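You operate a simulated robot arm through the tools that you are given. There is no shell and no other tool. Be economical: measure what you need, move in short steps, check, and stop when the job is done.

Carry out the task below with a simulated robot arm. There is one attempt and no reset: what you move stays moved.

TASK
Return the brick to its row, level the plate with both handwheels and stand the nested block on it.
Fine: its label names the row; bring the bubble about half way with the red handwheel, the rest with the other.
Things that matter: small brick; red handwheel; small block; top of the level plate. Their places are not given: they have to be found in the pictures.

It is judged by the outcome, as a careful person would: the job done as asked, and still so three seconds after it is handed in. It fails if anything else is knocked over, pushed out of place, dropped, spilled or broken.

THE ROBOT
A 7-joint arm with a two-finger parallel gripper, fixed in place. Base frame: the origin is at the foot of the arm, x ahead of it, y to its left, z up; the work surface is at about z = 854. Units: mm, degrees, N and s.
With the tool pointing down near the work surface it reaches from about 300 to 700 mm from the base axis. Its first joint turns from -66.0 to 66.0 degrees. Payload 1.57 kg.
The tool frame sits at the grasp point between the pads (the TCP): z along the fingers, y along the line on which they close. The tips reach 30 mm beyond it. Largest opening 110 mm; finger width 24, thickness 12; the body of the gripper, 48 by 112 mm, starts 78 mm behind the TCP.
Orientation is that of the tool frame in the base frame, as a unit quaternion [w, x, y, z]. With the fingers straight down and closing along the base's y, the tool's x points along the base's -x, its y along +y and its z along -z.

THE INTERFACE
- The arm moves only by the tool drive_tool. Its arguments are lists of equal length, an entry for each row: "delta_pos": the shift along the tool's x, y, z in mm, a list of three; "rotation": the turn, a rotation vector about the tool's x, y, z in degrees, a list of three; "gripper": the closure, from 0 (fully open) to 1 (shut). In form: {"delta_pos": [[tx, ty, tz], ...], "rotation": [[wx, wy, wz], ...], "gripper": [gripper, ...]}. A call has 1 to 10 rows; each row shifts and turns the commanded pose from where the row before left it, along the tool's axes as they then stand. A row lasts 0.2 s, in which the tool goes at most 50 mm and 8.6 degrees; a call with a longer step from one row to the next is refused whole, and so is a gripper value outside its range. A pose out of reach is approached as far as the arm can. The call stops where the force on the tool passes 40 N (or 10 N more than at its start, if that is more) or the arm is blocked; 0.2 s more then pass. The fingers move at their own pace (about 108 mm/s each) and stop on an object; they squeeze with about 21 N. The grip force told is the motor's: it shows also when the fingers shut on nothing. Time passes only in rows, and 0.2 s behind the last, so rows that do not move let the fingers close. The reply holds the time, the measured pose of the TCP, the force on the tool along the base axes, the opening and the grip force, in the units named above and with some noise.
- Cameras (640 x 400 px; columns grow to the right, rows downward): "scene" is fixed at [167.6, -397.2, 1397.2]; the picture's right is [0.73, -0.69, 0.00], its down [-0.43, -0.45, -0.78] and it looks along [0.54, 0.57, -0.62] (base axes); focal length 293 px, centre (320, 200). "wrist" rides on the gripper at [-36, 0, -80] in the tool frame; the picture's right is [0.00, -1.00, 0.00], its down [0.97, 0.00, -0.24] and it looks along [0.24, 0.00, 0.97] (tool axes); focal length 218 px, centre (320, 200).
- camera(camera): a new picture of that camera. It takes no simulated time.
- pixel_to_xyz(camera, pixels): for up to 12 pixels [column, row] of the newest picture of that camera ("zoom" is the newest enlarged one), the place [x, y, z] in the base frame of the surface seen there, good to about 2 mm. It takes no simulated time.
- close_up(camera, box): a new picture of the part [left, top, right, bottom] of that camera's present view, enlarged. It takes no simulated time.
- hand_in(): hands the job in; it is judged then, once.

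Keep the steps short. Do not move on a guess: measure, check each grasp and each placing, and mend mistakes. In all there are 80 turns and 34 pictures (those below and enlarged ones count). Leave the gripper open and the arm clear of the work at the hand-in unless told otherwise, and finish with a single line.

The tools are called after "Emit:" as name(argument=value, ...) on one line, values as JSON. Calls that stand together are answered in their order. drive_tool: Moves the arm, as the interface text tells. Its arguments: {"type":"object","properties":{"delta_pos":{"type":"array"},"rotation":{"type":"array"},"gripper":{"type":"array"}},"required":["delta_pos","rotation","gripper"]} The other tools are called the same way: camera (camera) takes a picture; pixel_to_xyz (camera, pixels) gives the place of the surface under pixels of a picture; close_up (camera, box) takes an enlarged picture of a part of a camera's view; hand_in () hands the job in.

At the start:

```text
time_s: 0.0
position: [377.2, 17.9, 1147.6]
tool_rot: [0.0, 0.0, 1.0, -0.001]
force: [-0.1, 0.0, 0.6]
grip_width: 110.1
grasp_force: 0.0
```

scene: 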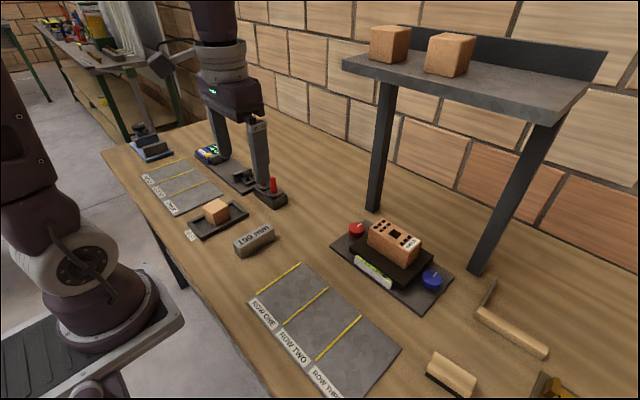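
wrist: 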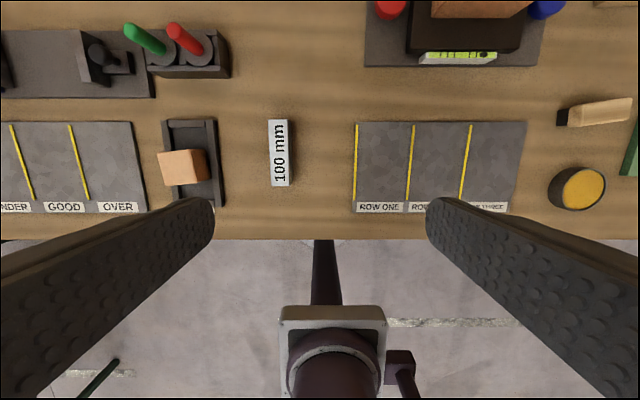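

I see a levelling plate with a red wheel (about 356,228) and a blue wheel (432,278), with a brick on top. I'll enlarge that area and the small block near (215,210).

Emit:
close_up(camera="scene", box=[320, 200, 470, 310])

Emit:
close_up(camera="scene", box=[130, 140, 300, 260])

Emit:
close_up(camera="scene", box=[230, 250, 420, 400])

```text
3.64 times, centred on (395, 255) of scene
```

zoom: 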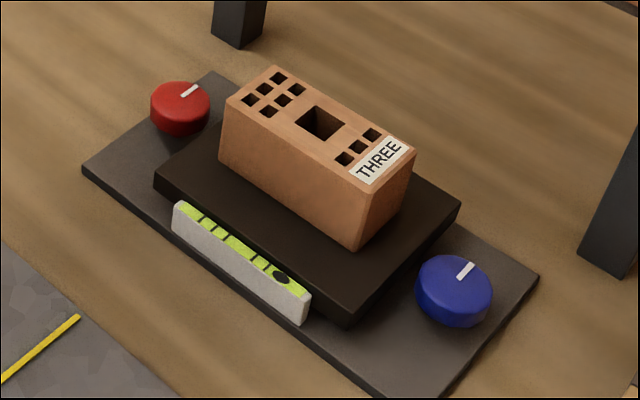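

```text
3.33 times, centred on (215, 200) of scene
```

zoom: 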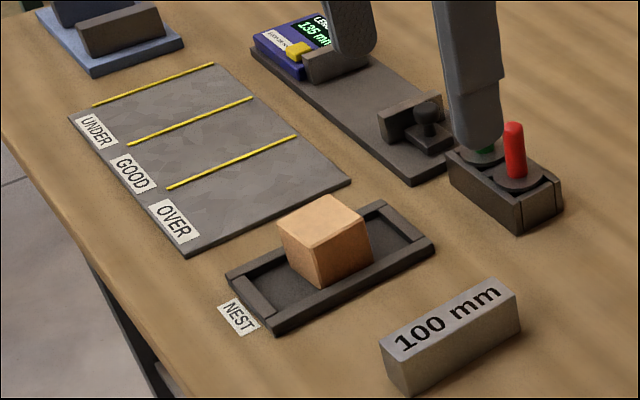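

```text
2.67 times, centred on (325, 325) of scene
```

zoom: 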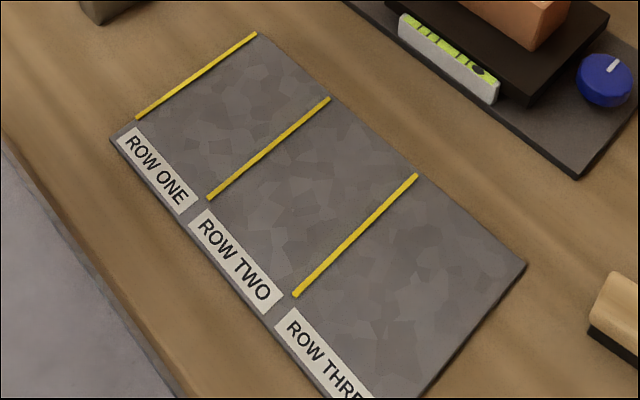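

The brick on the plate is labelled THREE, and the bubble sits at the blue end of the vial. Next I'll measure the key points from the scene picture.

Emit:
camera(camera="scene")

Emit:
close_up(camera="scene", box=[320, 200, 470, 310])

Emit:
pixel_to_xyz(camera="zoom", pixels=[[275, 70], [230, 100], [412, 150], [362, 190], [182, 98], [452, 280], [170, 182], [345, 305], [455, 208], [185, 212], [303, 305], [100, 168]])

Emit:
pixel_to_xyz(camera="scene", pixels=[[318, 359], [384, 318], [400, 349], [330, 380], [217, 207], [207, 204], [218, 200], [228, 207], [216, 212], [300, 264], [360, 340]])

```text
28 pictures are left
```

scene: 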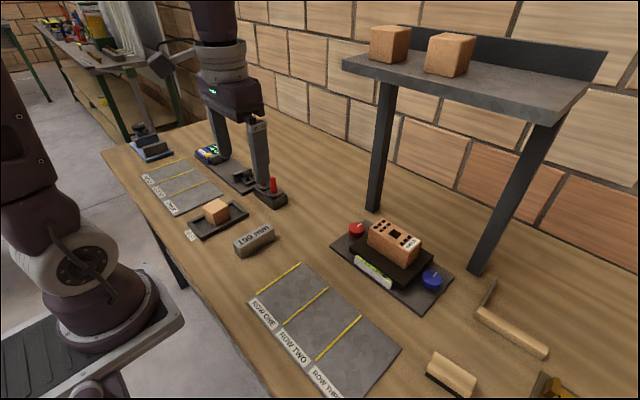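

```text
3.64 times, centred on (395, 255) of scene
```

zoom: 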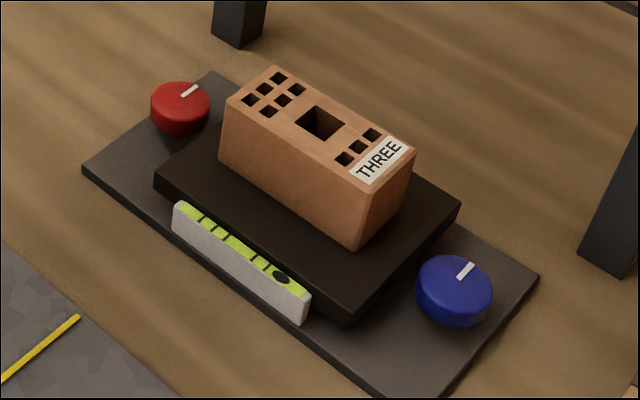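

```text
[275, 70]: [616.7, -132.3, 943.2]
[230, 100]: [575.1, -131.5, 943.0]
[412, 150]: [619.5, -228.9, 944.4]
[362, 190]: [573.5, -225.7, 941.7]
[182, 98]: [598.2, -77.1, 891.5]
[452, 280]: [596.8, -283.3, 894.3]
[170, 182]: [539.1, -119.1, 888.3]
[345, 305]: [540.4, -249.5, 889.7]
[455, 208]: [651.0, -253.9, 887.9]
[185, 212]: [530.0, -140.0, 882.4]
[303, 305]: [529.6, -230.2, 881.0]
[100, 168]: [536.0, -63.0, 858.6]
```

```text
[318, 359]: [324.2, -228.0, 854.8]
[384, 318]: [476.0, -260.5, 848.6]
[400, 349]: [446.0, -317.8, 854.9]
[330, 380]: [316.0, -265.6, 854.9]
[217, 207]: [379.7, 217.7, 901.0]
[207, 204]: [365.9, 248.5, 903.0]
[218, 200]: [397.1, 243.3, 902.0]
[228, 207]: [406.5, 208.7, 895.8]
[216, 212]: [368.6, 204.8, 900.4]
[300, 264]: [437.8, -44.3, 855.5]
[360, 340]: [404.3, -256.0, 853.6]
```

The brick top is at z≈943 and spans x 574–619, y −131 to −228. Next I'll measure the mat rows and the shelf clearance.

Emit:
pixel_to_xyz(camera="scene", pixels=[[316, 360], [359, 317], [398, 349], [372, 385], [325, 325], [280, 321], [326, 290], [345, 66], [565, 118], [375, 195], [478, 260], [300, 375]])

Emit:
pixel_to_xyz(camera="wrist", pixels=[[463, 198], [470, 128], [522, 128], [512, 198], [522, 205], [487, 208], [189, 165], [206, 182], [160, 155], [165, 185], [212, 125], [165, 208]])

```text
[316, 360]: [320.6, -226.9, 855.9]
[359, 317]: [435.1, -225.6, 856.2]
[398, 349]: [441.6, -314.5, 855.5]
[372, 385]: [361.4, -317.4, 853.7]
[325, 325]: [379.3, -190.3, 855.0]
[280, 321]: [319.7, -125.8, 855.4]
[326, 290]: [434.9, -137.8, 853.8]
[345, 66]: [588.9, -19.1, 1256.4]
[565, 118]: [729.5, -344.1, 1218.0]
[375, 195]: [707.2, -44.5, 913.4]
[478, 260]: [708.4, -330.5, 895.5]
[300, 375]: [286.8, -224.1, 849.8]
```

```text
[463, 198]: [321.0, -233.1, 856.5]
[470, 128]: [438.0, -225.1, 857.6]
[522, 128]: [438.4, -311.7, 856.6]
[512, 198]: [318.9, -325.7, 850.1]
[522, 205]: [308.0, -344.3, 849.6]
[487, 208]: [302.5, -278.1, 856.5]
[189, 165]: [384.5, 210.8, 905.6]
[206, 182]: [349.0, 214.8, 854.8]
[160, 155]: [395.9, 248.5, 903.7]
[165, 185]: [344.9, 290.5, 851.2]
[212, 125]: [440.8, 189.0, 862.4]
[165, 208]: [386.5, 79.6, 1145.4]
```

Row three spans y −227 to −315 and x 318–442, so the brick must turn 90° to lie along x. The shelf front edge is at x≈589, z≈1230, so I'll stay low. Next I move to about (480,−180,1000).

Emit:
drive_tool(delta_pos=[[-14.7, -28.3, 21], [-14.7, -28.3, 21], [-14.7, -28.3, 21], [-14.7, -28.3, 21], [-14.7, -28.3, 21], [-14.7, -28.3, 21], [-14.7, -28.3, 21]], rotation=[[0, 0, 0], [0, 0, 0], [0, 0, 0], [0, 0, 0], [0, 0, 0], [0, 0, 0], [0, 0, 0]], gripper=[0, 0, 0, 0, 0, 0, 0])

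Emit:
drive_tool(delta_pos=[[0, 0, 0], [0, 0, 0], [0, 0, 0], [0, 0, 0], [0, 0, 0], [0, 0, 0], [0, 0, 0], [0, 0, 0], [0, 0, 0], [0, 0, 0]], rotation=[[0, 0, 8.5], [0, 0, 8.5], [0, 0, 8.5], [0, 0, 8.5], [0, 0, 8.5], [0, 0, 8.5], [0, 0, 8.5], [0, 0, 8.5], [0, 0, 8.5], [0, 0, 8.5]], gripper=[0, 0, 0, 0, 0, 0, 0, 0, 0, 0])

Emit:
drive_tool(delta_pos=[[0, 0, 0]], rotation=[[0, 0, 5]], gripper=[0])

Emit:
camera(camera="scene")

Emit:
camera(camera="wrist")

```text
time_s: 1.6
position: [478.6, -181.5, 1000.7]
tool_rot: [0.0, 0.0, 1.0, 0.0]
force: [-0.6, -0.2, 0.3]
grip_width: 109.8
grasp_force: 0.1
```

```text
time_s: 3.8
position: [478.6, -180.2, 1001.7]
tool_rot: [0.001, 0.676, 0.737, 0.0]
force: [0.6, -0.5, 0.5]
grip_width: 110.0
grasp_force: 0.1
```

```text
time_s: 4.2
position: [478.5, -179.9, 1001.6]
tool_rot: [0.0, 0.708, 0.706, 0.0]
force: [-0.4, 0.1, 0.4]
grip_width: 110.2
grasp_force: 0.0
```

```text
26 pictures are left
```

scene: 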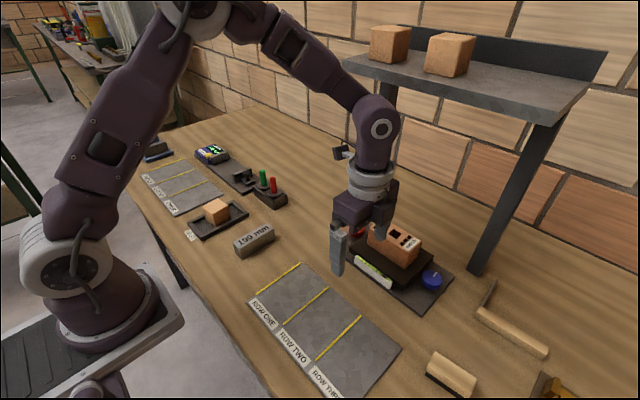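

```text
25 pictures are left
```

wrist: 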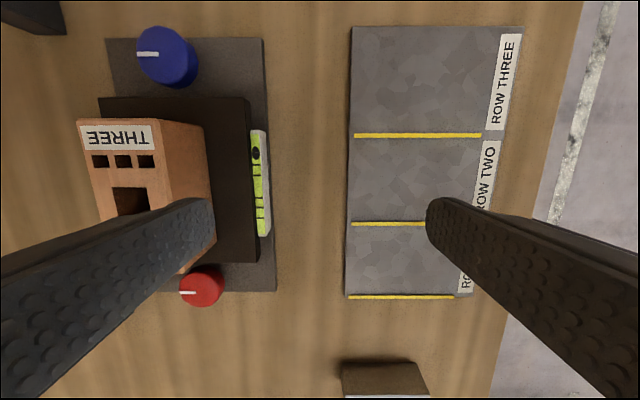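

The tool now closes along x. The wrist's top is about 265 mm above the TCP, so I'll measure the shelf's front edge before reaching under it.

Emit:
pixel_to_xyz(camera="scene", pixels=[[345, 69], [430, 84], [480, 103], [480, 108], [530, 118], [535, 122], [560, 100], [430, 76], [375, 62], [470, 88], [383, 100], [500, 190]])

Emit:
pixel_to_xyz(camera="wrist", pixels=[[80, 120], [150, 120], [145, 155], [115, 155], [205, 285], [180, 55], [250, 100], [257, 260]])

```text
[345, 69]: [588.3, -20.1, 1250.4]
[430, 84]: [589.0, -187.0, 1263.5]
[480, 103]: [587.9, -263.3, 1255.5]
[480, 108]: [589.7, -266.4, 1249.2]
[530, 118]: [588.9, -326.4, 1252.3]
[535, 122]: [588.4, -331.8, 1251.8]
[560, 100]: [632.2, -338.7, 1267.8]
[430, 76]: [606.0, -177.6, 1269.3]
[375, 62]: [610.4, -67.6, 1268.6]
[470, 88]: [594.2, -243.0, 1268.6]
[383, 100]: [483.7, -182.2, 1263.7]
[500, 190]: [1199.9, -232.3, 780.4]
```

```text
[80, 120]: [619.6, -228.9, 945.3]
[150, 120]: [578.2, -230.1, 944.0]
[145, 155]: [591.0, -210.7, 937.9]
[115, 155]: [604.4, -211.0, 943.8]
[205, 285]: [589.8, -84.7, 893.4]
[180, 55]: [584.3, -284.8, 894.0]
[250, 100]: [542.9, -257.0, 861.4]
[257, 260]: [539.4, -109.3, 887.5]
```

The shelf underside is about z 1240 from x=589 on, so coming over the brick from above would be tight. Instead I'll enter low at y≈−35, beyond the red wheel, and slide along −y with the fingers straddling the brick.

Emit:
drive_tool(delta_pos=[[36.5, 0, 15], [36.5, 0, 15], [36.5, 0, 15], [36.5, 0, 20]], rotation=[[0, 0, 0], [0, 0, 0], [0, 0, 0], [0, 0, 0]], gripper=[0, 0, 0, 0])

Emit:
drive_tool(delta_pos=[[0, 30, 0], [0, 30, 0], [0, 30, 0], [0, 29, 0], [0, 0, 0]], rotation=[[0, 0, 0], [0, 0, 0], [0, 0, 0], [0, 0, 0], [0, 0, 0]], gripper=[0, 0, 0, 0, 0])

Emit:
camera(camera="scene")

```text
time_s: 5.2
position: [478.0, -32.9, 936.2]
tool_rot: [0.0, 0.708, 0.706, 0.001]
force: [-0.6, 0.4, -0.4]
grip_width: 110.0
grasp_force: 0.0
```

```text
time_s: 6.4
position: [598.5, -33.4, 934.9]
tool_rot: [0.001, 0.707, 0.707, 0.0]
force: [-0.3, 0.0, 1.1]
grip_width: 110.0
grasp_force: 0.1
```

```text
24 pictures are left
```

scene: 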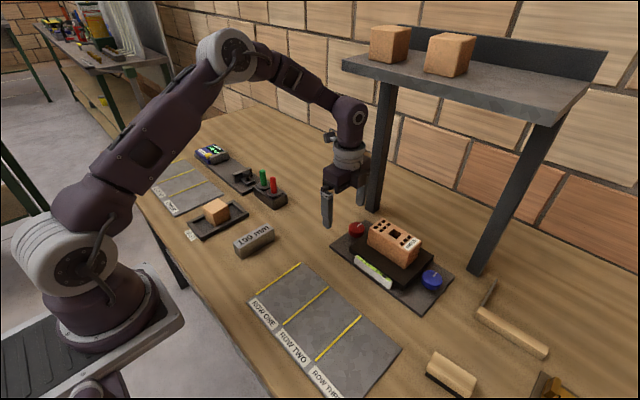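

The arm sits clear under the shelf front. Next I slide along −y to straddle the brick at y≈−180, then lower a little and close.

Emit:
drive_tool(delta_pos=[[-25, 0, 0], [-25, 0, 0], [-25, 0, 0], [-25, 0, 0], [-25, 0, 0], [-21, 0, 0], [0, 0, 7]], rotation=[[0, 0, 0], [0, 0, 0], [0, 0, 0], [0, 0, 0], [0, 0, 0], [0, 0, 0], [0, 0, 0]], gripper=[0, 0, 0, 0, 0, 0, 0])

Emit:
drive_tool(delta_pos=[[0, 0, 0], [0, 0, 0], [0, 0, 0]], rotation=[[0, 0, 0], [0, 0, 0], [0, 0, 0]], gripper=[0.5, 0.7, 0.7])

```text
time_s: 8.0
position: [598.5, -180.7, 930.0]
tool_rot: [0.0, 0.707, 0.707, 0.0]
force: [-0.3, 0.7, -0.1]
grip_width: 110.1
grasp_force: 0.0
```

```text
time_s: 8.8
position: [597.0, -180.4, 929.4]
tool_rot: [0.0, 0.707, 0.708, 0.0]
force: [1.2, -0.3, 0.7]
grip_width: 49.8
grasp_force: 21.1
```

The brick is gripped at 49.8 mm with 21 N. Next: a small lift, then retreat toward −x.

Emit:
drive_tool(delta_pos=[[0, 0, -10], [0, 0, -10], [0, -20, 0], [0, -30, 0], [0, -30, 0], [0, -30, 0], [0, -30, -10], [0, 0, -20]], rotation=[[0, 0, 0], [0, 0, 0], [0, 0, 0], [0, 0, 0], [0, 0, 0], [0, 0, 0], [0, 0, 0], [0, 0, 0]], gripper=[0.7, 0.7, 0.7, 0.7, 0.7, 0.7, 0.7, 0.7])

Emit:
camera(camera="scene")

```text
time_s: 10.6
position: [457.5, -179.5, 978.6]
tool_rot: [0.0, 0.707, 0.707, 0.0]
force: [0.3, 0.5, -3.1]
grip_width: 50.1
grasp_force: 20.3
```

```text
23 pictures are left
```

scene: 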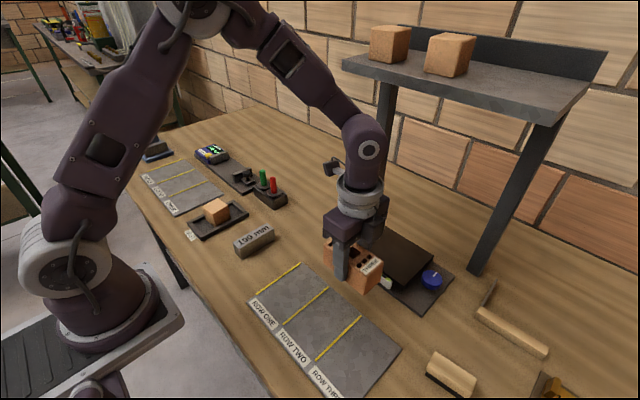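

The brick is held. Next: move over row three at (380,−271) and turn back 90°.

Emit:
drive_tool(delta_pos=[[-23, -19.4, 0], [-23, -19.4, 0], [-23, -19.4, 0], [-22.5, -19.4, 0]], rotation=[[0, 0, 0], [0, 0, 0], [0, 0, 0], [0, 0, 0]], gripper=[0.7, 0.7, 0.7, 0.7])

Emit:
drive_tool(delta_pos=[[0, 0, 0], [0, 0, 0], [0, 0, 0], [0, 0, 0], [0, 0, 0], [0, 0, 0], [0, 0, 0], [0, 0, 0], [0, 0, 0], [0, 0, 0]], rotation=[[0, 0, -8.5], [0, 0, -8.5], [0, 0, -8.5], [0, 0, -8.5], [0, 0, -8.5], [0, 0, -8.5], [0, 0, -8.5], [0, 0, -8.5], [0, 0, -8.5], [0, 0, -8.5]], gripper=[0.7, 0.7, 0.7, 0.7, 0.7, 0.7, 0.7, 0.7, 0.7, 0.7])

Emit:
drive_tool(delta_pos=[[0, 0, 0], [0, 0, 25], [0, 0, 25], [0, 0, 15], [0, 0, 10], [0, 0, 3]], rotation=[[0, 0, -5], [0, 0, 0], [0, 0, 0], [0, 0, 0], [0, 0, 0], [0, 0, 0]], gripper=[0.7, 0.7, 0.7, 0.7, 0.7, 0.7])

Emit:
camera(camera="scene")

```text
time_s: 11.6
position: [379.2, -272.7, 977.3]
tool_rot: [0.001, 0.707, 0.708, 0.0]
force: [-0.1, -0.9, -3.0]
grip_width: 49.9
grasp_force: 21.2
```

```text
time_s: 13.8
position: [380.2, -271.5, 979.4]
tool_rot: [0.0, 0.042, 0.999, 0.0]
force: [-1.2, -0.1, -2.6]
grip_width: 50.0
grasp_force: 20.8
```

```text
time_s: 15.2
position: [381.2, -271.1, 901.3]
tool_rot: [-0.001, 0.0, 1.0, 0.001]
force: [0.4, -0.8, -3.4]
grip_width: 49.9
grasp_force: 21.0
```

```text
22 pictures are left
```

scene: 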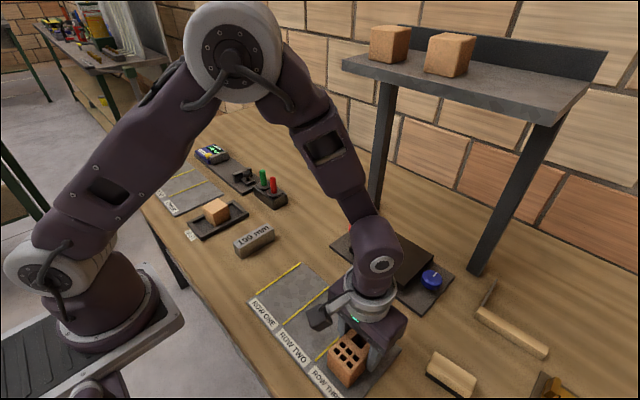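

The brick is over row three, with the bottom about 6 mm up. I lower in small steps until contact.

Emit:
drive_tool(delta_pos=[[0, 0, 2], [0, 0, 2], [0, 0, 0]], rotation=[[0, 0, 0], [0, 0, 0], [0, 0, 0]], gripper=[0.7, 0.7, 0.7])

Emit:
drive_tool(delta_pos=[[0, 0, 1.5], [0, 0, 0]], rotation=[[0, 0, 0], [0, 0, 0]], gripper=[0.7, 0.7])

```text
time_s: 16.0
position: [379.7, -271.8, 896.6]
tool_rot: [-0.001, 0.001, 1.0, 0.0]
force: [0.4, 0.2, -2.8]
grip_width: 49.8
grasp_force: 20.3
```

```text
time_s: 16.6
position: [379.6, -271.6, 895.4]
tool_rot: [0.0, 0.0, 1.0, -0.001]
force: [0.7, 0.2, -3.2]
grip_width: 49.9
grasp_force: 21.3
```

Emit:
drive_tool(delta_pos=[[0, 0, 1], [0, 0, 0]], rotation=[[0, 0, 0], [0, 0, 0]], gripper=[0.7, 0.7])

Emit:
drive_tool(delta_pos=[[0, 0, 1], [0, 0, 0]], rotation=[[0, 0, 0], [0, 0, 0]], gripper=[0.7, 0.7])

```text
time_s: 17.2
position: [380.8, -272.8, 895.4]
tool_rot: [0.002, 0.0, 1.0, 0.0]
force: [-1.8, 2.5, 16.7]
grip_width: 49.9
grasp_force: 20.7
```

```text
time_s: 17.8
position: [380.2, -272.5, 893.3]
tool_rot: [0.001, 0.0, 1.0, 0.0]
force: [1.8, 2.6, 15.8]
grip_width: 50.0
grasp_force: 20.7
```

Contact is made. I release and rise.

Emit:
drive_tool(delta_pos=[[0, 0, -1], [0, 0, 0], [0, 0, 0], [0, 0, 0], [0, 0, -30], [0, 0, -40], [0, 0, -40]], rotation=[[0, 0, 0], [0, 0, 0], [0, 0, 0], [0, 0, 0], [0, 0, 0], [0, 0, 0], [0, 0, 0]], gripper=[0.7, 0.5, 0.3, 0.3, 0.3, 0.3, 0.3])

Emit:
camera(camera="wrist")

Emit:
close_up(camera="scene", box=[320, 200, 470, 310])

```text
time_s: 19.4
position: [378.9, -273.2, 1005.5]
tool_rot: [0.0, 0.0, 1.0, 0.0]
force: [1.1, 0.5, 0.2]
grip_width: 76.7
grasp_force: 0.0
```

```text
21 pictures are left
```

wrist: 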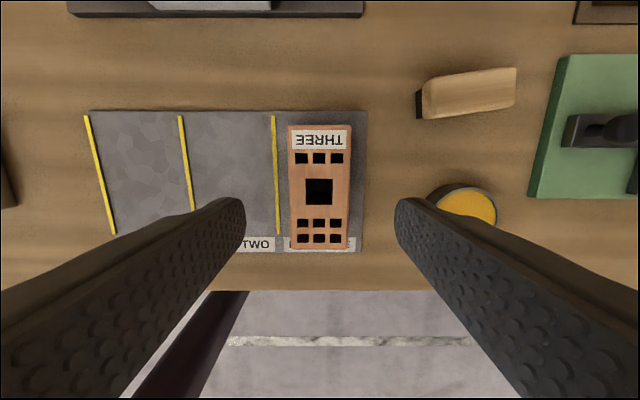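

```text
3.64 times, centred on (395, 255) of scene
```

zoom: 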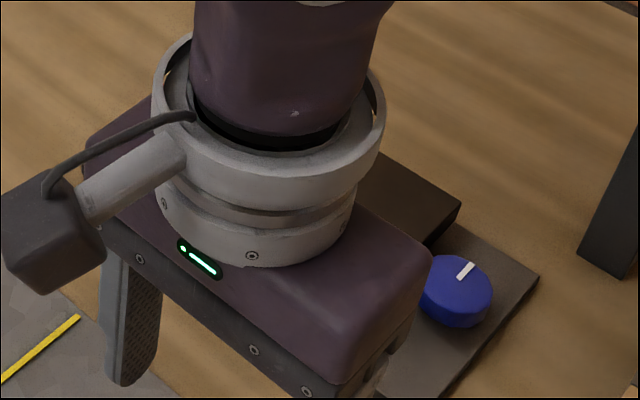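

The brick lies inside row three. Next is the red wheel, centred near (597,−77) with its top at 892. I go to (480,−77), turn so the fingers close along x, and lower to TCP 940.

Emit:
drive_tool(delta_pos=[[-20.2, 39.2, 0], [-20.2, 39.2, 0], [-20.2, 39.2, 0], [-20.2, 39.2, 0], [-20.2, 39.2, 0]], rotation=[[0, 0, 8.5], [0, 0, -8.5], [0, 0, 0], [0, 0, 0], [0, 0, 0]], gripper=[0.3, 0.3, 0.4, 0.45, 0.45])

Emit:
drive_tool(delta_pos=[[0, 0, 6], [0, 0, 6], [0, 0, 6], [0, 0, 6], [0, 0, 6], [0, 0, 6], [0, 0, 6], [0, 0, 6], [0, 0, 6], [0, 0, 6]], rotation=[[0, 0, 8.5], [0, 0, 8.5], [0, 0, 8.5], [0, 0, 8.5], [0, 0, 8.5], [0, 0, 8.5], [0, 0, 8.5], [0, 0, 8.5], [0, 0, 8.5], [0, 0, 8.5]], gripper=[0.45, 0.45, 0.45, 0.45, 0.45, 0.45, 0.45, 0.45, 0.45, 0.45])

Emit:
drive_tool(delta_pos=[[0, 0, 0], [0, 0, 0]], rotation=[[0, 0, 5], [0, 0, 0]], gripper=[0.45, 0.45])

Emit:
camera(camera="wrist")

Emit:
close_up(camera="scene", box=[320, 200, 470, 310])

```text
time_s: 20.6
position: [486.9, -79.2, 1004.9]
tool_rot: [-0.001, 0.0, 1.0, 0.001]
force: [-0.1, 0.1, 0.2]
grip_width: 60.5
grasp_force: 0.0
```

```text
time_s: 22.8
position: [486.4, -80.8, 943.9]
tool_rot: [0.0, 0.676, 0.737, -0.001]
force: [-0.8, 0.6, -0.4]
grip_width: 60.3
grasp_force: 0.2
```

```text
time_s: 23.4
position: [486.3, -79.7, 945.4]
tool_rot: [0.0, 0.708, 0.707, 0.0]
force: [0.1, -0.6, -1.6]
grip_width: 60.6
grasp_force: 0.1
```

```text
19 pictures are left
```

wrist: 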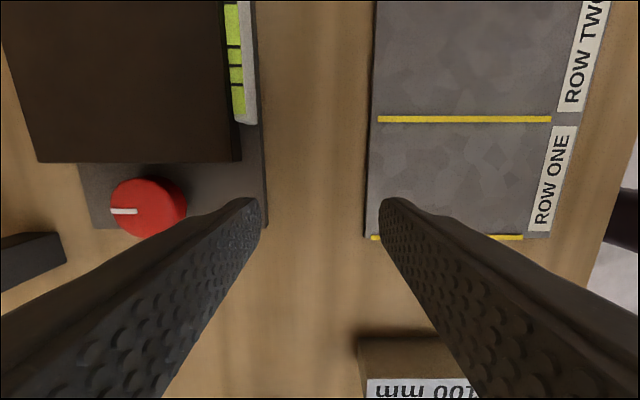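

```text
3.64 times, centred on (395, 255) of scene
```

zoom: 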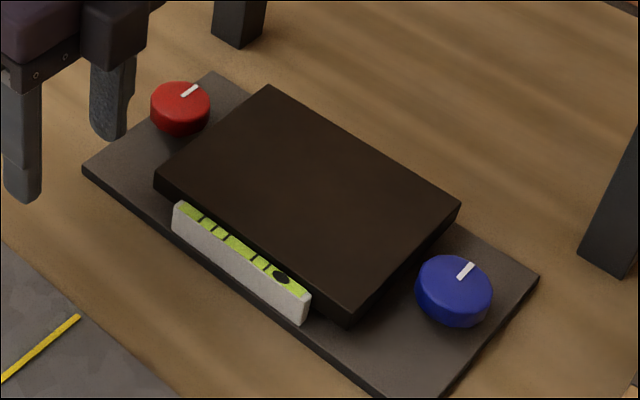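

I see the red wheel at (145,208) in the wrist view and the bubble at zoom (280,275). Next I measure the wheels and the vial.

Emit:
pixel_to_xyz(camera="wrist", pixels=[[114, 211], [145, 181], [145, 232], [170, 205], [136, 211], [182, 200]])

Emit:
pixel_to_xyz(camera="zoom", pixels=[[182, 93], [155, 100], [205, 95], [455, 275], [422, 280], [487, 285], [281, 276], [240, 247], [222, 232], [258, 262], [183, 208], [305, 293]])

```text
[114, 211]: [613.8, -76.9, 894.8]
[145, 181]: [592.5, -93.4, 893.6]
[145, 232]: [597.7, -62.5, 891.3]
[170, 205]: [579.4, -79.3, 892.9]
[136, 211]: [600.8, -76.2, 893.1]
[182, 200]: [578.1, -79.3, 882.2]
```

```text
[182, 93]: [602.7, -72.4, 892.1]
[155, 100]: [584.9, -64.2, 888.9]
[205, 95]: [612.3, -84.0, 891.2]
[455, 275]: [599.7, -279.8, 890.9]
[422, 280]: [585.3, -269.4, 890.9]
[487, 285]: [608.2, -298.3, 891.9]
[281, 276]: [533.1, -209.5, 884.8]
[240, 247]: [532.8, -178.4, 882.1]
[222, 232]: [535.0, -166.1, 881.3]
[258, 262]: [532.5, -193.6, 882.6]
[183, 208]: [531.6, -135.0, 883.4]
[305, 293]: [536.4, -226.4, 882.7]
```

The red wheel's centre is about (597,−78), with radius about 18. The bubble is about 30 mm off centre toward −y. I move over the wheel, lower to TCP 901 and close gently.

Emit:
drive_tool(delta_pos=[[1.5, 28, 0], [0, 28, 0], [0, 28, 0], [0, 26.5, 0], [0, 0, 0]], rotation=[[0, 0, 0], [0, 0, 0], [0, 0, 0], [0, 0, 0], [0, 0, 0]], gripper=[0.45, 0.45, 0.45, 0.45, 0.45])

Emit:
drive_tool(delta_pos=[[0, 0, 15], [0, 0, 15], [0, 0, 14], [0, 0, 0]], rotation=[[0, 0, 0], [0, 0, 0], [0, 0, 0], [0, 0, 0]], gripper=[0.45, 0.45, 0.45, 0.45])

Emit:
drive_tool(delta_pos=[[0, 0, 0], [0, 0, 0], [0, 0, 0]], rotation=[[0, 0, 0], [0, 0, 0], [0, 0, 0]], gripper=[0.6, 0.75, 0.75])

```text
time_s: 24.6
position: [596.6, -78.4, 945.5]
tool_rot: [-0.001, 0.707, 0.707, 0.0]
force: [-0.1, 0.7, -0.5]
grip_width: 60.2
grasp_force: 0.0
```

```text
time_s: 25.6
position: [598.6, -77.9, 900.3]
tool_rot: [0.0, 0.707, 0.707, 0.0]
force: [0.0, -0.1, 0.2]
grip_width: 60.6
grasp_force: 0.1
```

```text
time_s: 26.4
position: [599.6, -77.7, 900.2]
tool_rot: [0.001, 0.707, 0.707, 0.003]
force: [26.1, -0.7, -9.0]
grip_width: 41.4
grasp_force: 45.0
```

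The wheel is held at 41.4 mm, but it pushes the tool with 26 N toward +x. I shift 2 mm that way to centre.

Emit:
drive_tool(delta_pos=[[0, 1, 0], [0, 1, 0], [0, 0, 0]], rotation=[[0, 0, 0], [0, 0, 0], [0, 0, 0]], gripper=[0.7, 0.7, 0.7])

```text
time_s: 27.2
position: [599.9, -78.3, 900.6]
tool_rot: [0.001, 0.707, 0.708, 0.0]
force: [17.7, 1.9, 4.4]
grip_width: 41.4
grasp_force: 44.7
```

Emit:
drive_tool(delta_pos=[[0, 1, 0], [0, 1, 0], [0, 0, 0]], rotation=[[0, 0, 0], [0, 0, 0], [0, 0, 0]], gripper=[0.7, 0.7, 0.7])

Emit:
close_up(camera="scene", box=[320, 200, 470, 310])

```text
time_s: 28.0
position: [600.1, -78.1, 899.5]
tool_rot: [-0.002, 0.707, 0.707, -0.002]
force: [-2.2, 1.2, 8.3]
grip_width: 41.1
grasp_force: 44.5
```

```text
3.64 times, centred on (395, 255) of scene
```

zoom: 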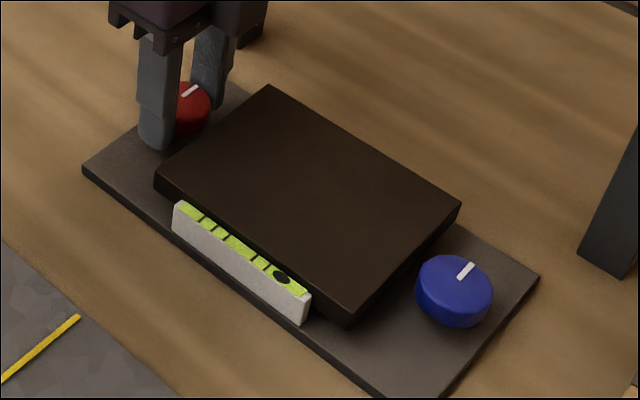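

The grip is centred with near-zero side force. I turn a trial of +16° about tool z and look.

Emit:
drive_tool(delta_pos=[[0, 0, 0], [0, 0, 0], [0, 0, 0], [0, 0, 0], [0, 0, 0]], rotation=[[0, 0, 4], [0, 0, 4], [0, 0, 4], [0, 0, 4], [0, 0, 0]], gripper=[0.7, 0.7, 0.7, 0.7, 0.7])

Emit:
close_up(camera="scene", box=[320, 200, 470, 310])

```text
time_s: 29.2
position: [599.6, -77.5, 899.9]
tool_rot: [-0.001, 0.799, 0.601, 0.0]
force: [-21.9, -1.6, 0.3]
grip_width: 41.3
grasp_force: 44.6
```

```text
3.64 times, centred on (395, 255) of scene
```

zoom: 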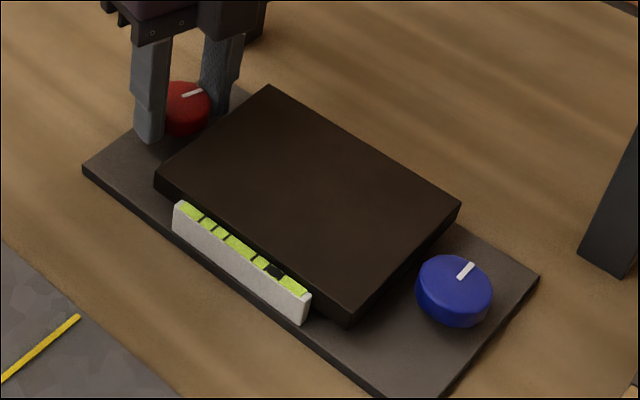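

The bubble moved toward the centre, from (281,276) to about (274,271). That is roughly 5.5 mm for 16°, so the direction is right. About 28° more gets half way, and I correct the offset to relieve the side force.

Emit:
drive_tool(delta_pos=[[0, -1, 0], [0, -1, 0], [0, 0, 0], [0, 0, 0], [0, 0, 0], [0, 0, 0], [0, 0, 0]], rotation=[[0, 0, 5], [0, 0, 5], [0, 0, 5], [0, 0, 5], [0, 0, 4], [0, 0, 4], [0, 0, 0]], gripper=[0.7, 0.7, 0.7, 0.7, 0.7, 0.7, 0.7])

Emit:
close_up(camera="scene", box=[350, 245, 410, 295])

```text
time_s: 30.8
position: [600.2, -75.3, 899.8]
tool_rot: [0.0, 0.92, 0.391, 0.001]
force: [6.8, 9.7, -20.3]
grip_width: 41.2
grasp_force: 45.2
```

```text
8.00 times, centred on (380, 270) of scene
```

zoom: 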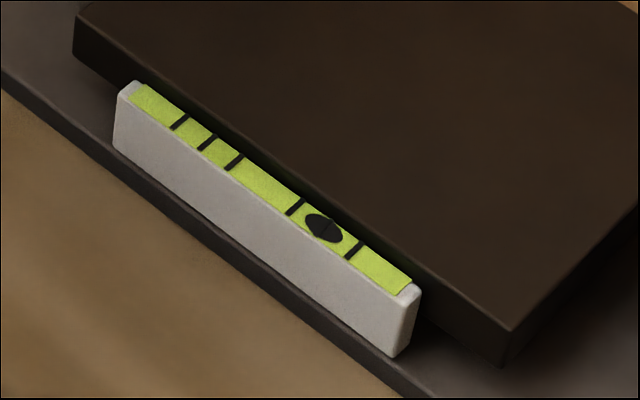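

The vial is clear now: centre x≈266, bubble at 324, start about 354. Half way is about 310, so I turn about 18° more.

Emit:
drive_tool(delta_pos=[[0.5, 0, 0.5], [0.5, 0, 0.5], [0, 0, 0], [0, 0, 0], [0, 0, 0], [0, 0, 0]], rotation=[[0, 0, 4], [0, 0, 4], [0, 0, 5], [0, 0, 5], [0, 0, 0], [0, 0, 0]], gripper=[0.7, 0.7, 0.7, 0.7, 0.7, 0.7])

Emit:
close_up(camera="scene", box=[350, 225, 410, 275])

```text
time_s: 31.7
position: [604.9, -72.8, 900.9]
tool_rot: [0.001, 0.958, 0.288, 0.006]
force: [7.0, 2.9, -8.8]
grip_width: 40.8
grasp_force: 45.3
stopped in row 4: the force on the tool passed its limit (the readings are from after the stop); the commanded pose is now the measured one
```

```text
8.00 times, centred on (380, 250) of scene
```

zoom: 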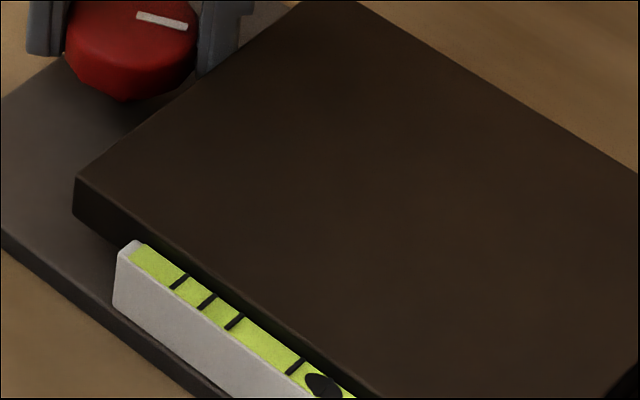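

The fingers slipped sideways off centre, with the TCP now at (604.9,−72.8). I open a little, rise, turn back to the starting grip angle and recentre at (599.5,−78).

Emit:
drive_tool(delta_pos=[[0, 0, 0], [0, 0, 0], [0, 0, -20], [0, 0, -18], [-7.3, 1.2, 0]], rotation=[[0, 0, 0], [0, 0, 0], [0, 0, 0], [0, 0, 0], [0, 0, 0]], gripper=[0.52, 0.52, 0.52, 0.52, 0.52])

Emit:
drive_tool(delta_pos=[[0, 0, 0], [0, 0, 0], [0, 0, 0], [0, 0, 0], [0, 0, 0], [0, 0, 0], [0, 0, 0], [0, 0, 0]], rotation=[[0, 0, -8], [0, 0, -8], [0, 0, -8], [0, 0, -8], [0, 0, -8], [0, 0, -8], [0, 0, -8], [0, 0, 0]], gripper=[0.45, 0.45, 0.45, 0.45, 0.45, 0.45, 0.45, 0.45])

Emit:
close_up(camera="scene", box=[335, 210, 407, 285])

```text
time_s: 32.4
position: [602.5, -69.6, 902.5]
tool_rot: [-0.005, 0.958, 0.285, 0.005]
force: [2.6, 5.1, -7.7]
grip_width: 50.5
grasp_force: 0.1
stopped in row 3: the force on the tool passed its limit (the readings are from after the stop); the commanded pose is now the measured one
```

```text
time_s: 34.2
position: [601.2, -69.9, 902.1]
tool_rot: [-0.001, 0.712, 0.702, 0.005]
force: [0.6, -0.3, 0.5]
grip_width: 60.4
grasp_force: 0.1
```

```text
5.33 times, centred on (371, 248) of scene
```

zoom: 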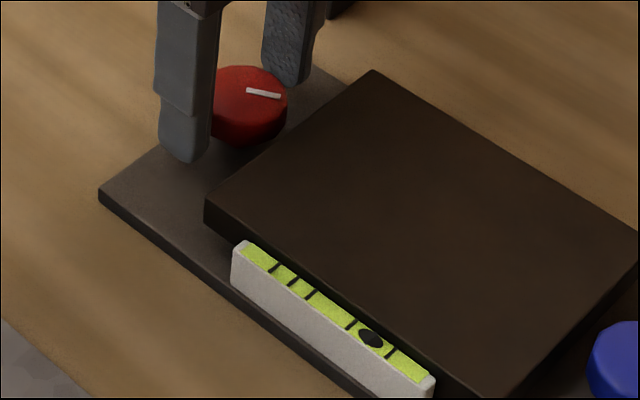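

The fingers are free now and the force is zero. The bubble is still at about 323 in the 8× scale. I need the wheel's exact centre, so I take one wrist view.

Emit:
close_up(camera="wrist", box=[200, 80, 440, 280])

```text
2.00 times, centred on (320, 180) of wrist
```

zoom: 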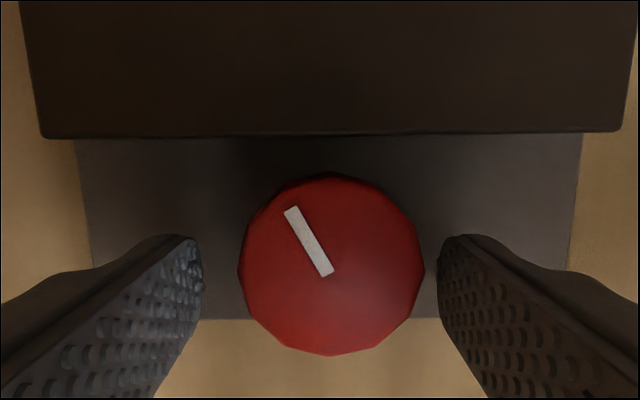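

Emit:
pixel_to_xyz(camera="zoom", pixels=[[242, 262], [420, 258], [330, 180], [332, 350], [332, 264], [332, 133], [325, 272], [270, 205], [392, 205], [260, 318], [402, 315]])

```text
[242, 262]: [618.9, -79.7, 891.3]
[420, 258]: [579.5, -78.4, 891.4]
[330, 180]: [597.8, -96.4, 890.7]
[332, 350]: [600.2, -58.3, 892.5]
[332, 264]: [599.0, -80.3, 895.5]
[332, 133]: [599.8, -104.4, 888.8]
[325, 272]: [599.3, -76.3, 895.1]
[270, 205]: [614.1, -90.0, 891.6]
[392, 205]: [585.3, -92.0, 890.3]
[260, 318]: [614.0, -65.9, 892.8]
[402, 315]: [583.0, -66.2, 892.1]
```

The wheel's centre is (599.2,−77.5) with radius about 20. The plate edge is at y≈−104, so the fingers must stay within about 25° of the x line. I recentre and turn back 16° before gripping.

Emit:
drive_tool(delta_pos=[[-4, -1, 0], [-3.6, -1, 0], [0, 0, 0], [0, 0, 0], [0, 0, 0]], rotation=[[0, 0, 0], [0, 0, 0], [0, 0, -8], [0, 0, -8], [0, 0, 0]], gripper=[0.45, 0.45, 0.45, 0.45, 0.45])

Emit:
drive_tool(delta_pos=[[0, 0, 0], [0, 0, 0], [0, 0, 0]], rotation=[[0, 0, 0], [0, 0, 0], [0, 0, 0]], gripper=[0.6, 0.66, 0.66])

```text
time_s: 35.4
position: [599.9, -76.7, 901.7]
tool_rot: [0.0, 0.607, 0.794, 0.006]
force: [-0.6, -0.2, 0.1]
grip_width: 60.5
grasp_force: 0.1
```

```text
time_s: 36.2
position: [599.3, -78.9, 902.0]
tool_rot: [-0.001, 0.607, 0.794, 0.007]
force: [-0.9, -0.3, 0.2]
grip_width: 41.3
grasp_force: 44.8
```

Well centred with no side force. I turn +28° in small steps.

Emit:
drive_tool(delta_pos=[[0, 0, 0], [0, 0, 0], [0, 0, 0], [0, 0, 0], [0, 0, 0], [0, 0, 0], [0, 0, 0], [0, 0, 0], [0, 0, 0]], rotation=[[0, 0, 4], [0, 0, 4], [0, 0, 4], [0, 0, 4], [0, 0, 4], [0, 0, 4], [0, 0, 4], [0, 0, 0], [0, 0, 0]], gripper=[0.66, 0.66, 0.66, 0.66, 0.66, 0.66, 0.66, 0.66, 0.66])

Emit:
close_up(camera="scene", box=[350, 245, 410, 295])

```text
time_s: 38.2
position: [598.9, -76.8, 902.4]
tool_rot: [-0.002, 0.782, 0.623, 0.005]
force: [-10.5, 0.0, 7.9]
grip_width: 41.1
grasp_force: 44.7
```

```text
8.00 times, centred on (380, 270) of scene
```

zoom: 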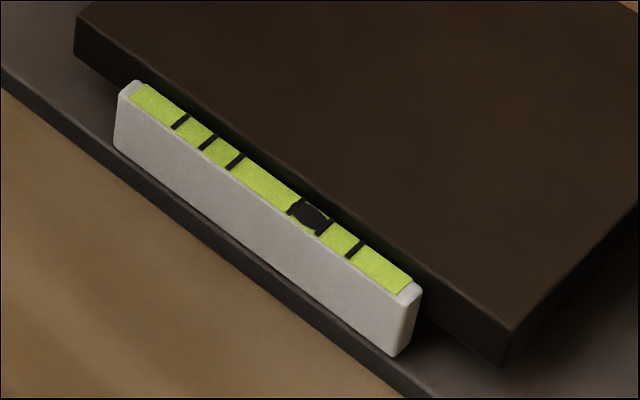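

The bubble is at about 311, half way as asked. I release, rise to about 940 and turn square again.

Emit:
drive_tool(delta_pos=[[0, 0, 0], [0, 0, 0], [0, 0, 0], [0, 0, -10], [0, 0, -15], [0, 0, -15], [0, 0, 0], [0, 0, 0]], rotation=[[0, 0, 0], [0, 0, 0], [0, 0, 0], [0, 0, 0], [0, 0, 0], [0, 0, 0], [0, 0, -6.5], [0, 0, -6.5]], gripper=[0.5, 0.45, 0.45, 0.45, 0.45, 0.45, 0.45, 0.45])

```text
time_s: 40.0
position: [601.2, -78.7, 941.6]
tool_rot: [-0.001, 0.705, 0.709, 0.005]
force: [0.2, -1.1, 0.5]
grip_width: 60.3
grasp_force: 0.0
```

I slide low along −y to over the blue wheel and look from the wrist.

Emit:
drive_tool(delta_pos=[[-29, 0, 0], [-29, 0, 0], [-29, 0, 0], [-29, 0, 0], [-29, 0, 0], [-29, 0, 0], [-29, 0, 0], [0, 0, 0]], rotation=[[0, 0, 0], [0, 0, 0], [0, 0, 0], [0, 0, 0], [0, 0, 0], [0, 0, 0], [0, 0, 0], [0, 0, 0]], gripper=[0.45, 0.45, 0.45, 0.45, 0.45, 0.45, 0.45, 0.45])

Emit:
camera(camera="wrist")

Emit:
camera(camera="scene")

```text
time_s: 41.8
position: [600.9, -281.7, 940.0]
tool_rot: [-0.001, 0.706, 0.708, 0.005]
force: [1.2, 0.7, 0.0]
grip_width: 60.7
grasp_force: 0.0
```

```text
10 pictures are left
```

wrist: 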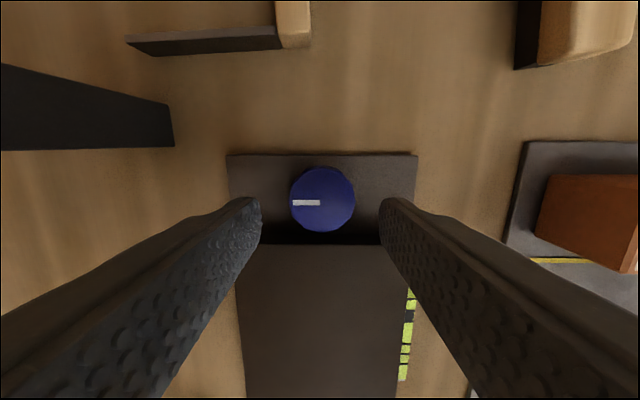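

```text
9 pictures are left
```

scene: 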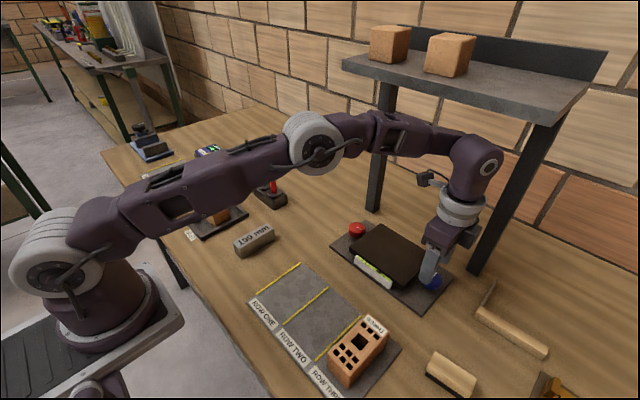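

The vial stays visible in the scene. I measure the blue wheel's centre from the wrist view.

Emit:
pixel_to_xyz(camera="wrist", pixels=[[292, 200], [353, 200], [322, 170], [322, 228], [322, 250], [300, 178], [345, 220]])

```text
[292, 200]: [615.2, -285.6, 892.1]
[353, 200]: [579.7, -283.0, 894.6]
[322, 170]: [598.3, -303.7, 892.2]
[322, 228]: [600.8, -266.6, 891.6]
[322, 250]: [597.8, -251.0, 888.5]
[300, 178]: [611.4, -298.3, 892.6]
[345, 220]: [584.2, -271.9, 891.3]
```

Blue's centre is about (598.5,−283.5). I recentre, turn +20°, lower to 901 and close.

Emit:
drive_tool(delta_pos=[[-2, -1.5, 0], [0, 0, 0], [0, 0, 0], [0, 0, 0], [0, 0, 13], [0, 0, 13], [0, 0, 13], [0, 0, 0]], rotation=[[0, 0, 0], [0, 0, 7], [0, 0, 7], [0, 0, 6], [0, 0, 0], [0, 0, 0], [0, 0, 0], [0, 0, 0]], gripper=[0.45, 0.45, 0.45, 0.45, 0.45, 0.45, 0.45, 0.45])

Emit:
drive_tool(delta_pos=[[0, 0, 0], [0, 0, 0], [0, 0, 0]], rotation=[[0, 0, 0], [0, 0, 0], [0, 0, 0]], gripper=[0.6, 0.66, 0.66])

```text
time_s: 43.6
position: [598.6, -282.6, 899.9]
tool_rot: [-0.002, 0.818, 0.576, 0.005]
force: [-0.2, 0.1, 0.8]
grip_width: 60.4
grasp_force: 0.0
```

```text
time_s: 44.4
position: [599.5, -282.6, 899.5]
tool_rot: [-0.001, 0.818, 0.575, 0.006]
force: [6.5, -2.4, -2.3]
grip_width: 43.3
grasp_force: 3.2
```

The grip reads only 3 N at 43 mm, so it may have stopped early. I let it close more.

Emit:
drive_tool(delta_pos=[[0, 0.5, 0], [0, 0, 0], [0, 0, 0]], rotation=[[0, 0, 0], [0, 0, 0], [0, 0, 0]], gripper=[0.7, 0.7, 0.7])

```text
time_s: 45.2
position: [600.4, -283.9, 900.3]
tool_rot: [-0.003, 0.818, 0.575, 0.006]
force: [9.4, -3.6, -1.2]
grip_width: 42.7
grasp_force: 5.6
```

Emit:
drive_tool(delta_pos=[[0, 0.7, 0], [0, 0.7, 0], [0, 0, 0], [0, 0, 0]], rotation=[[0, 0, 0], [0, 0, 0], [0, 0, 0], [0, 0, 0]], gripper=[0.75, 0.75, 0.75, 0.75])

Emit:
close_up(camera="scene", box=[350, 240, 460, 310])

```text
time_s: 46.2
position: [601.5, -282.3, 900.3]
tool_rot: [-0.004, 0.818, 0.575, 0.005]
force: [0.3, 2.8, 3.0]
grip_width: 41.5
grasp_force: 45.1
```

```text
5.71 times, centred on (405, 275) of scene
```

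zoom: 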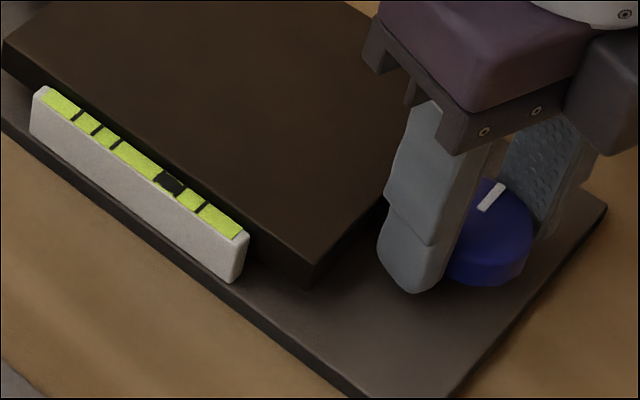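

The grip is firm now (45 N, no side force). I turn −40° and look at the vial.

Emit:
drive_tool(delta_pos=[[0, 0, 0], [0, 0, 0], [0, 0, 0], [0, 0, 0], [0, 0, 0], [0, 0, 0], [0, 0, 0], [0, 0, 0], [0, 0, 0], [0, 0, 0]], rotation=[[0, 0, -5], [0, 0, -5], [0, 0, -5], [0, 0, -5], [0, 0, -5], [0, 0, -5], [0, 0, -5], [0, 0, -5], [0, 0, 0], [0, 0, 0]], gripper=[0.75, 0.75, 0.75, 0.75, 0.75, 0.75, 0.75, 0.75, 0.75, 0.75])

Emit:
close_up(camera="scene", box=[350, 245, 410, 295])

```text
time_s: 48.4
position: [600.7, -283.0, 900.0]
tool_rot: [-0.002, 0.572, 0.82, 0.006]
force: [-22.0, 7.0, -0.5]
grip_width: 41.5
grasp_force: 44.5
```

```text
8.00 times, centred on (380, 270) of scene
```

zoom: 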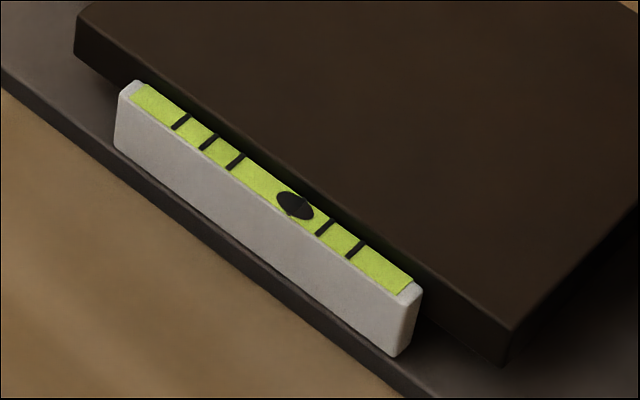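

The bubble went from 311 to 295 for 40°. About 72° more is needed, so I regrip: open, turn +40°, check the position.

Emit:
drive_tool(delta_pos=[[0, 0, 0], [0, 0, 0], [0, 0, 0], [0, 0, 0], [0, 0, 0], [0, 0, 0], [0, 0, 0], [0, 0, 0]], rotation=[[0, 0, 0], [0, 0, 0], [0, 0, 8], [0, 0, 8], [0, 0, 8], [0, 0, 8], [0, 0, 8], [0, 0, 0]], gripper=[0.48, 0.48, 0.48, 0.48, 0.48, 0.48, 0.48, 0.48])

```text
time_s: 50.2
position: [600.9, -283.8, 900.9]
tool_rot: [-0.002, 0.819, 0.574, 0.005]
force: [-0.7, -1.1, -0.5]
grip_width: 57.0
grasp_force: 0.3
```

The position is good, so I close again.

Emit:
drive_tool(delta_pos=[[0, 0, 0], [0, 0, 0], [0, 0, 0], [0, 0, 0]], rotation=[[0, 0, 0], [0, 0, 0], [0, 0, 0], [0, 0, 0]], gripper=[0.6, 0.75, 0.75, 0.75])

```text
time_s: 51.2
position: [601.7, -284.3, 899.8]
tool_rot: [-0.004, 0.818, 0.575, 0.005]
force: [-9.4, 4.4, 2.4]
grip_width: 41.2
grasp_force: 44.9
```

Firm at 41.2 mm. I turn −40°.

Emit:
drive_tool(delta_pos=[[0, 0, 0], [0, 0, 0], [0, 0, 0], [0, 0, 0], [0, 0, 0], [0, 0, 0], [0, 0, 0], [0, 0, 0], [0, 0, 0], [0, 0, 0]], rotation=[[0, 0, -5], [0, 0, -5], [0, 0, -5], [0, 0, -5], [0, 0, -5], [0, 0, -5], [0, 0, -5], [0, 0, -5], [0, 0, 0], [0, 0, 0]], gripper=[0.75, 0.75, 0.75, 0.75, 0.75, 0.75, 0.75, 0.75, 0.75, 0.75])

Emit:
close_up(camera="scene", box=[350, 245, 410, 295])

```text
time_s: 53.4
position: [599.9, -283.8, 900.1]
tool_rot: [-0.002, 0.572, 0.82, 0.006]
force: [-23.2, 8.3, 6.7]
grip_width: 41.3
grasp_force: 45.1
```

```text
8.00 times, centred on (380, 270) of scene
```

zoom: 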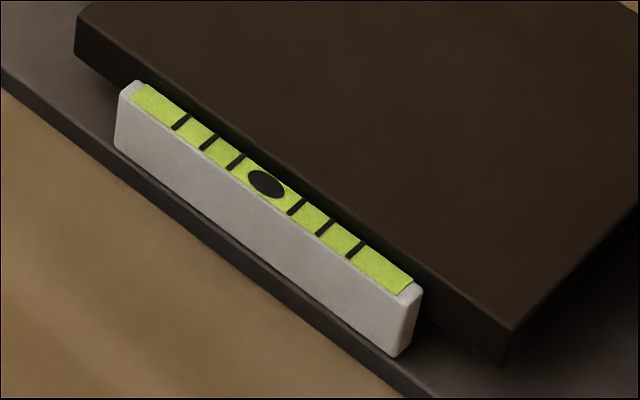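

The bubble is at (267,184) and the centre between ticks is (265.5,183.5): level. I release, rise clear, retreat toward −x and check again.

Emit:
drive_tool(delta_pos=[[0, 0, 0], [0, 0, 0], [0, 0, 0], [0, 0, -10], [0, 0, -15], [0, 0, -15], [0, 0, 0], [0, 0, 0], [0, 0, 0]], rotation=[[0, 0, 0], [0, 0, 0], [0, 0, 0], [0, 0, 0], [0, 0, 0], [0, 0, 0], [0, 0, 7], [0, 0, 7], [0, 0, 6]], gripper=[0.5, 0.48, 0.48, 0.48, 0.48, 0.48, 0.48, 0.48, 0.48])

Emit:
drive_tool(delta_pos=[[0, -30, 0], [0, -30, 0], [0, -30, 0], [0, -30, 0], [0, -30, 0], [0, 0, -30], [0, 0, -30]], rotation=[[0, 0, 0], [0, 0, 0], [0, 0, 0], [0, 0, 0], [0, 0, 0], [0, 0, 0], [0, 0, 0]], gripper=[0.48, 0.48, 0.48, 0.48, 0.48, 0.48, 0.48])

```text
time_s: 55.4
position: [601.7, -284.1, 941.3]
tool_rot: [-0.002, 0.707, 0.708, 0.006]
force: [0.3, 0.9, -0.8]
grip_width: 57.2
grasp_force: 0.1
```

```text
time_s: 57.0
position: [450.6, -285.8, 1000.3]
tool_rot: [-0.002, 0.706, 0.708, 0.005]
force: [-0.6, -0.3, -0.6]
grip_width: 57.3
grasp_force: 0.0
```

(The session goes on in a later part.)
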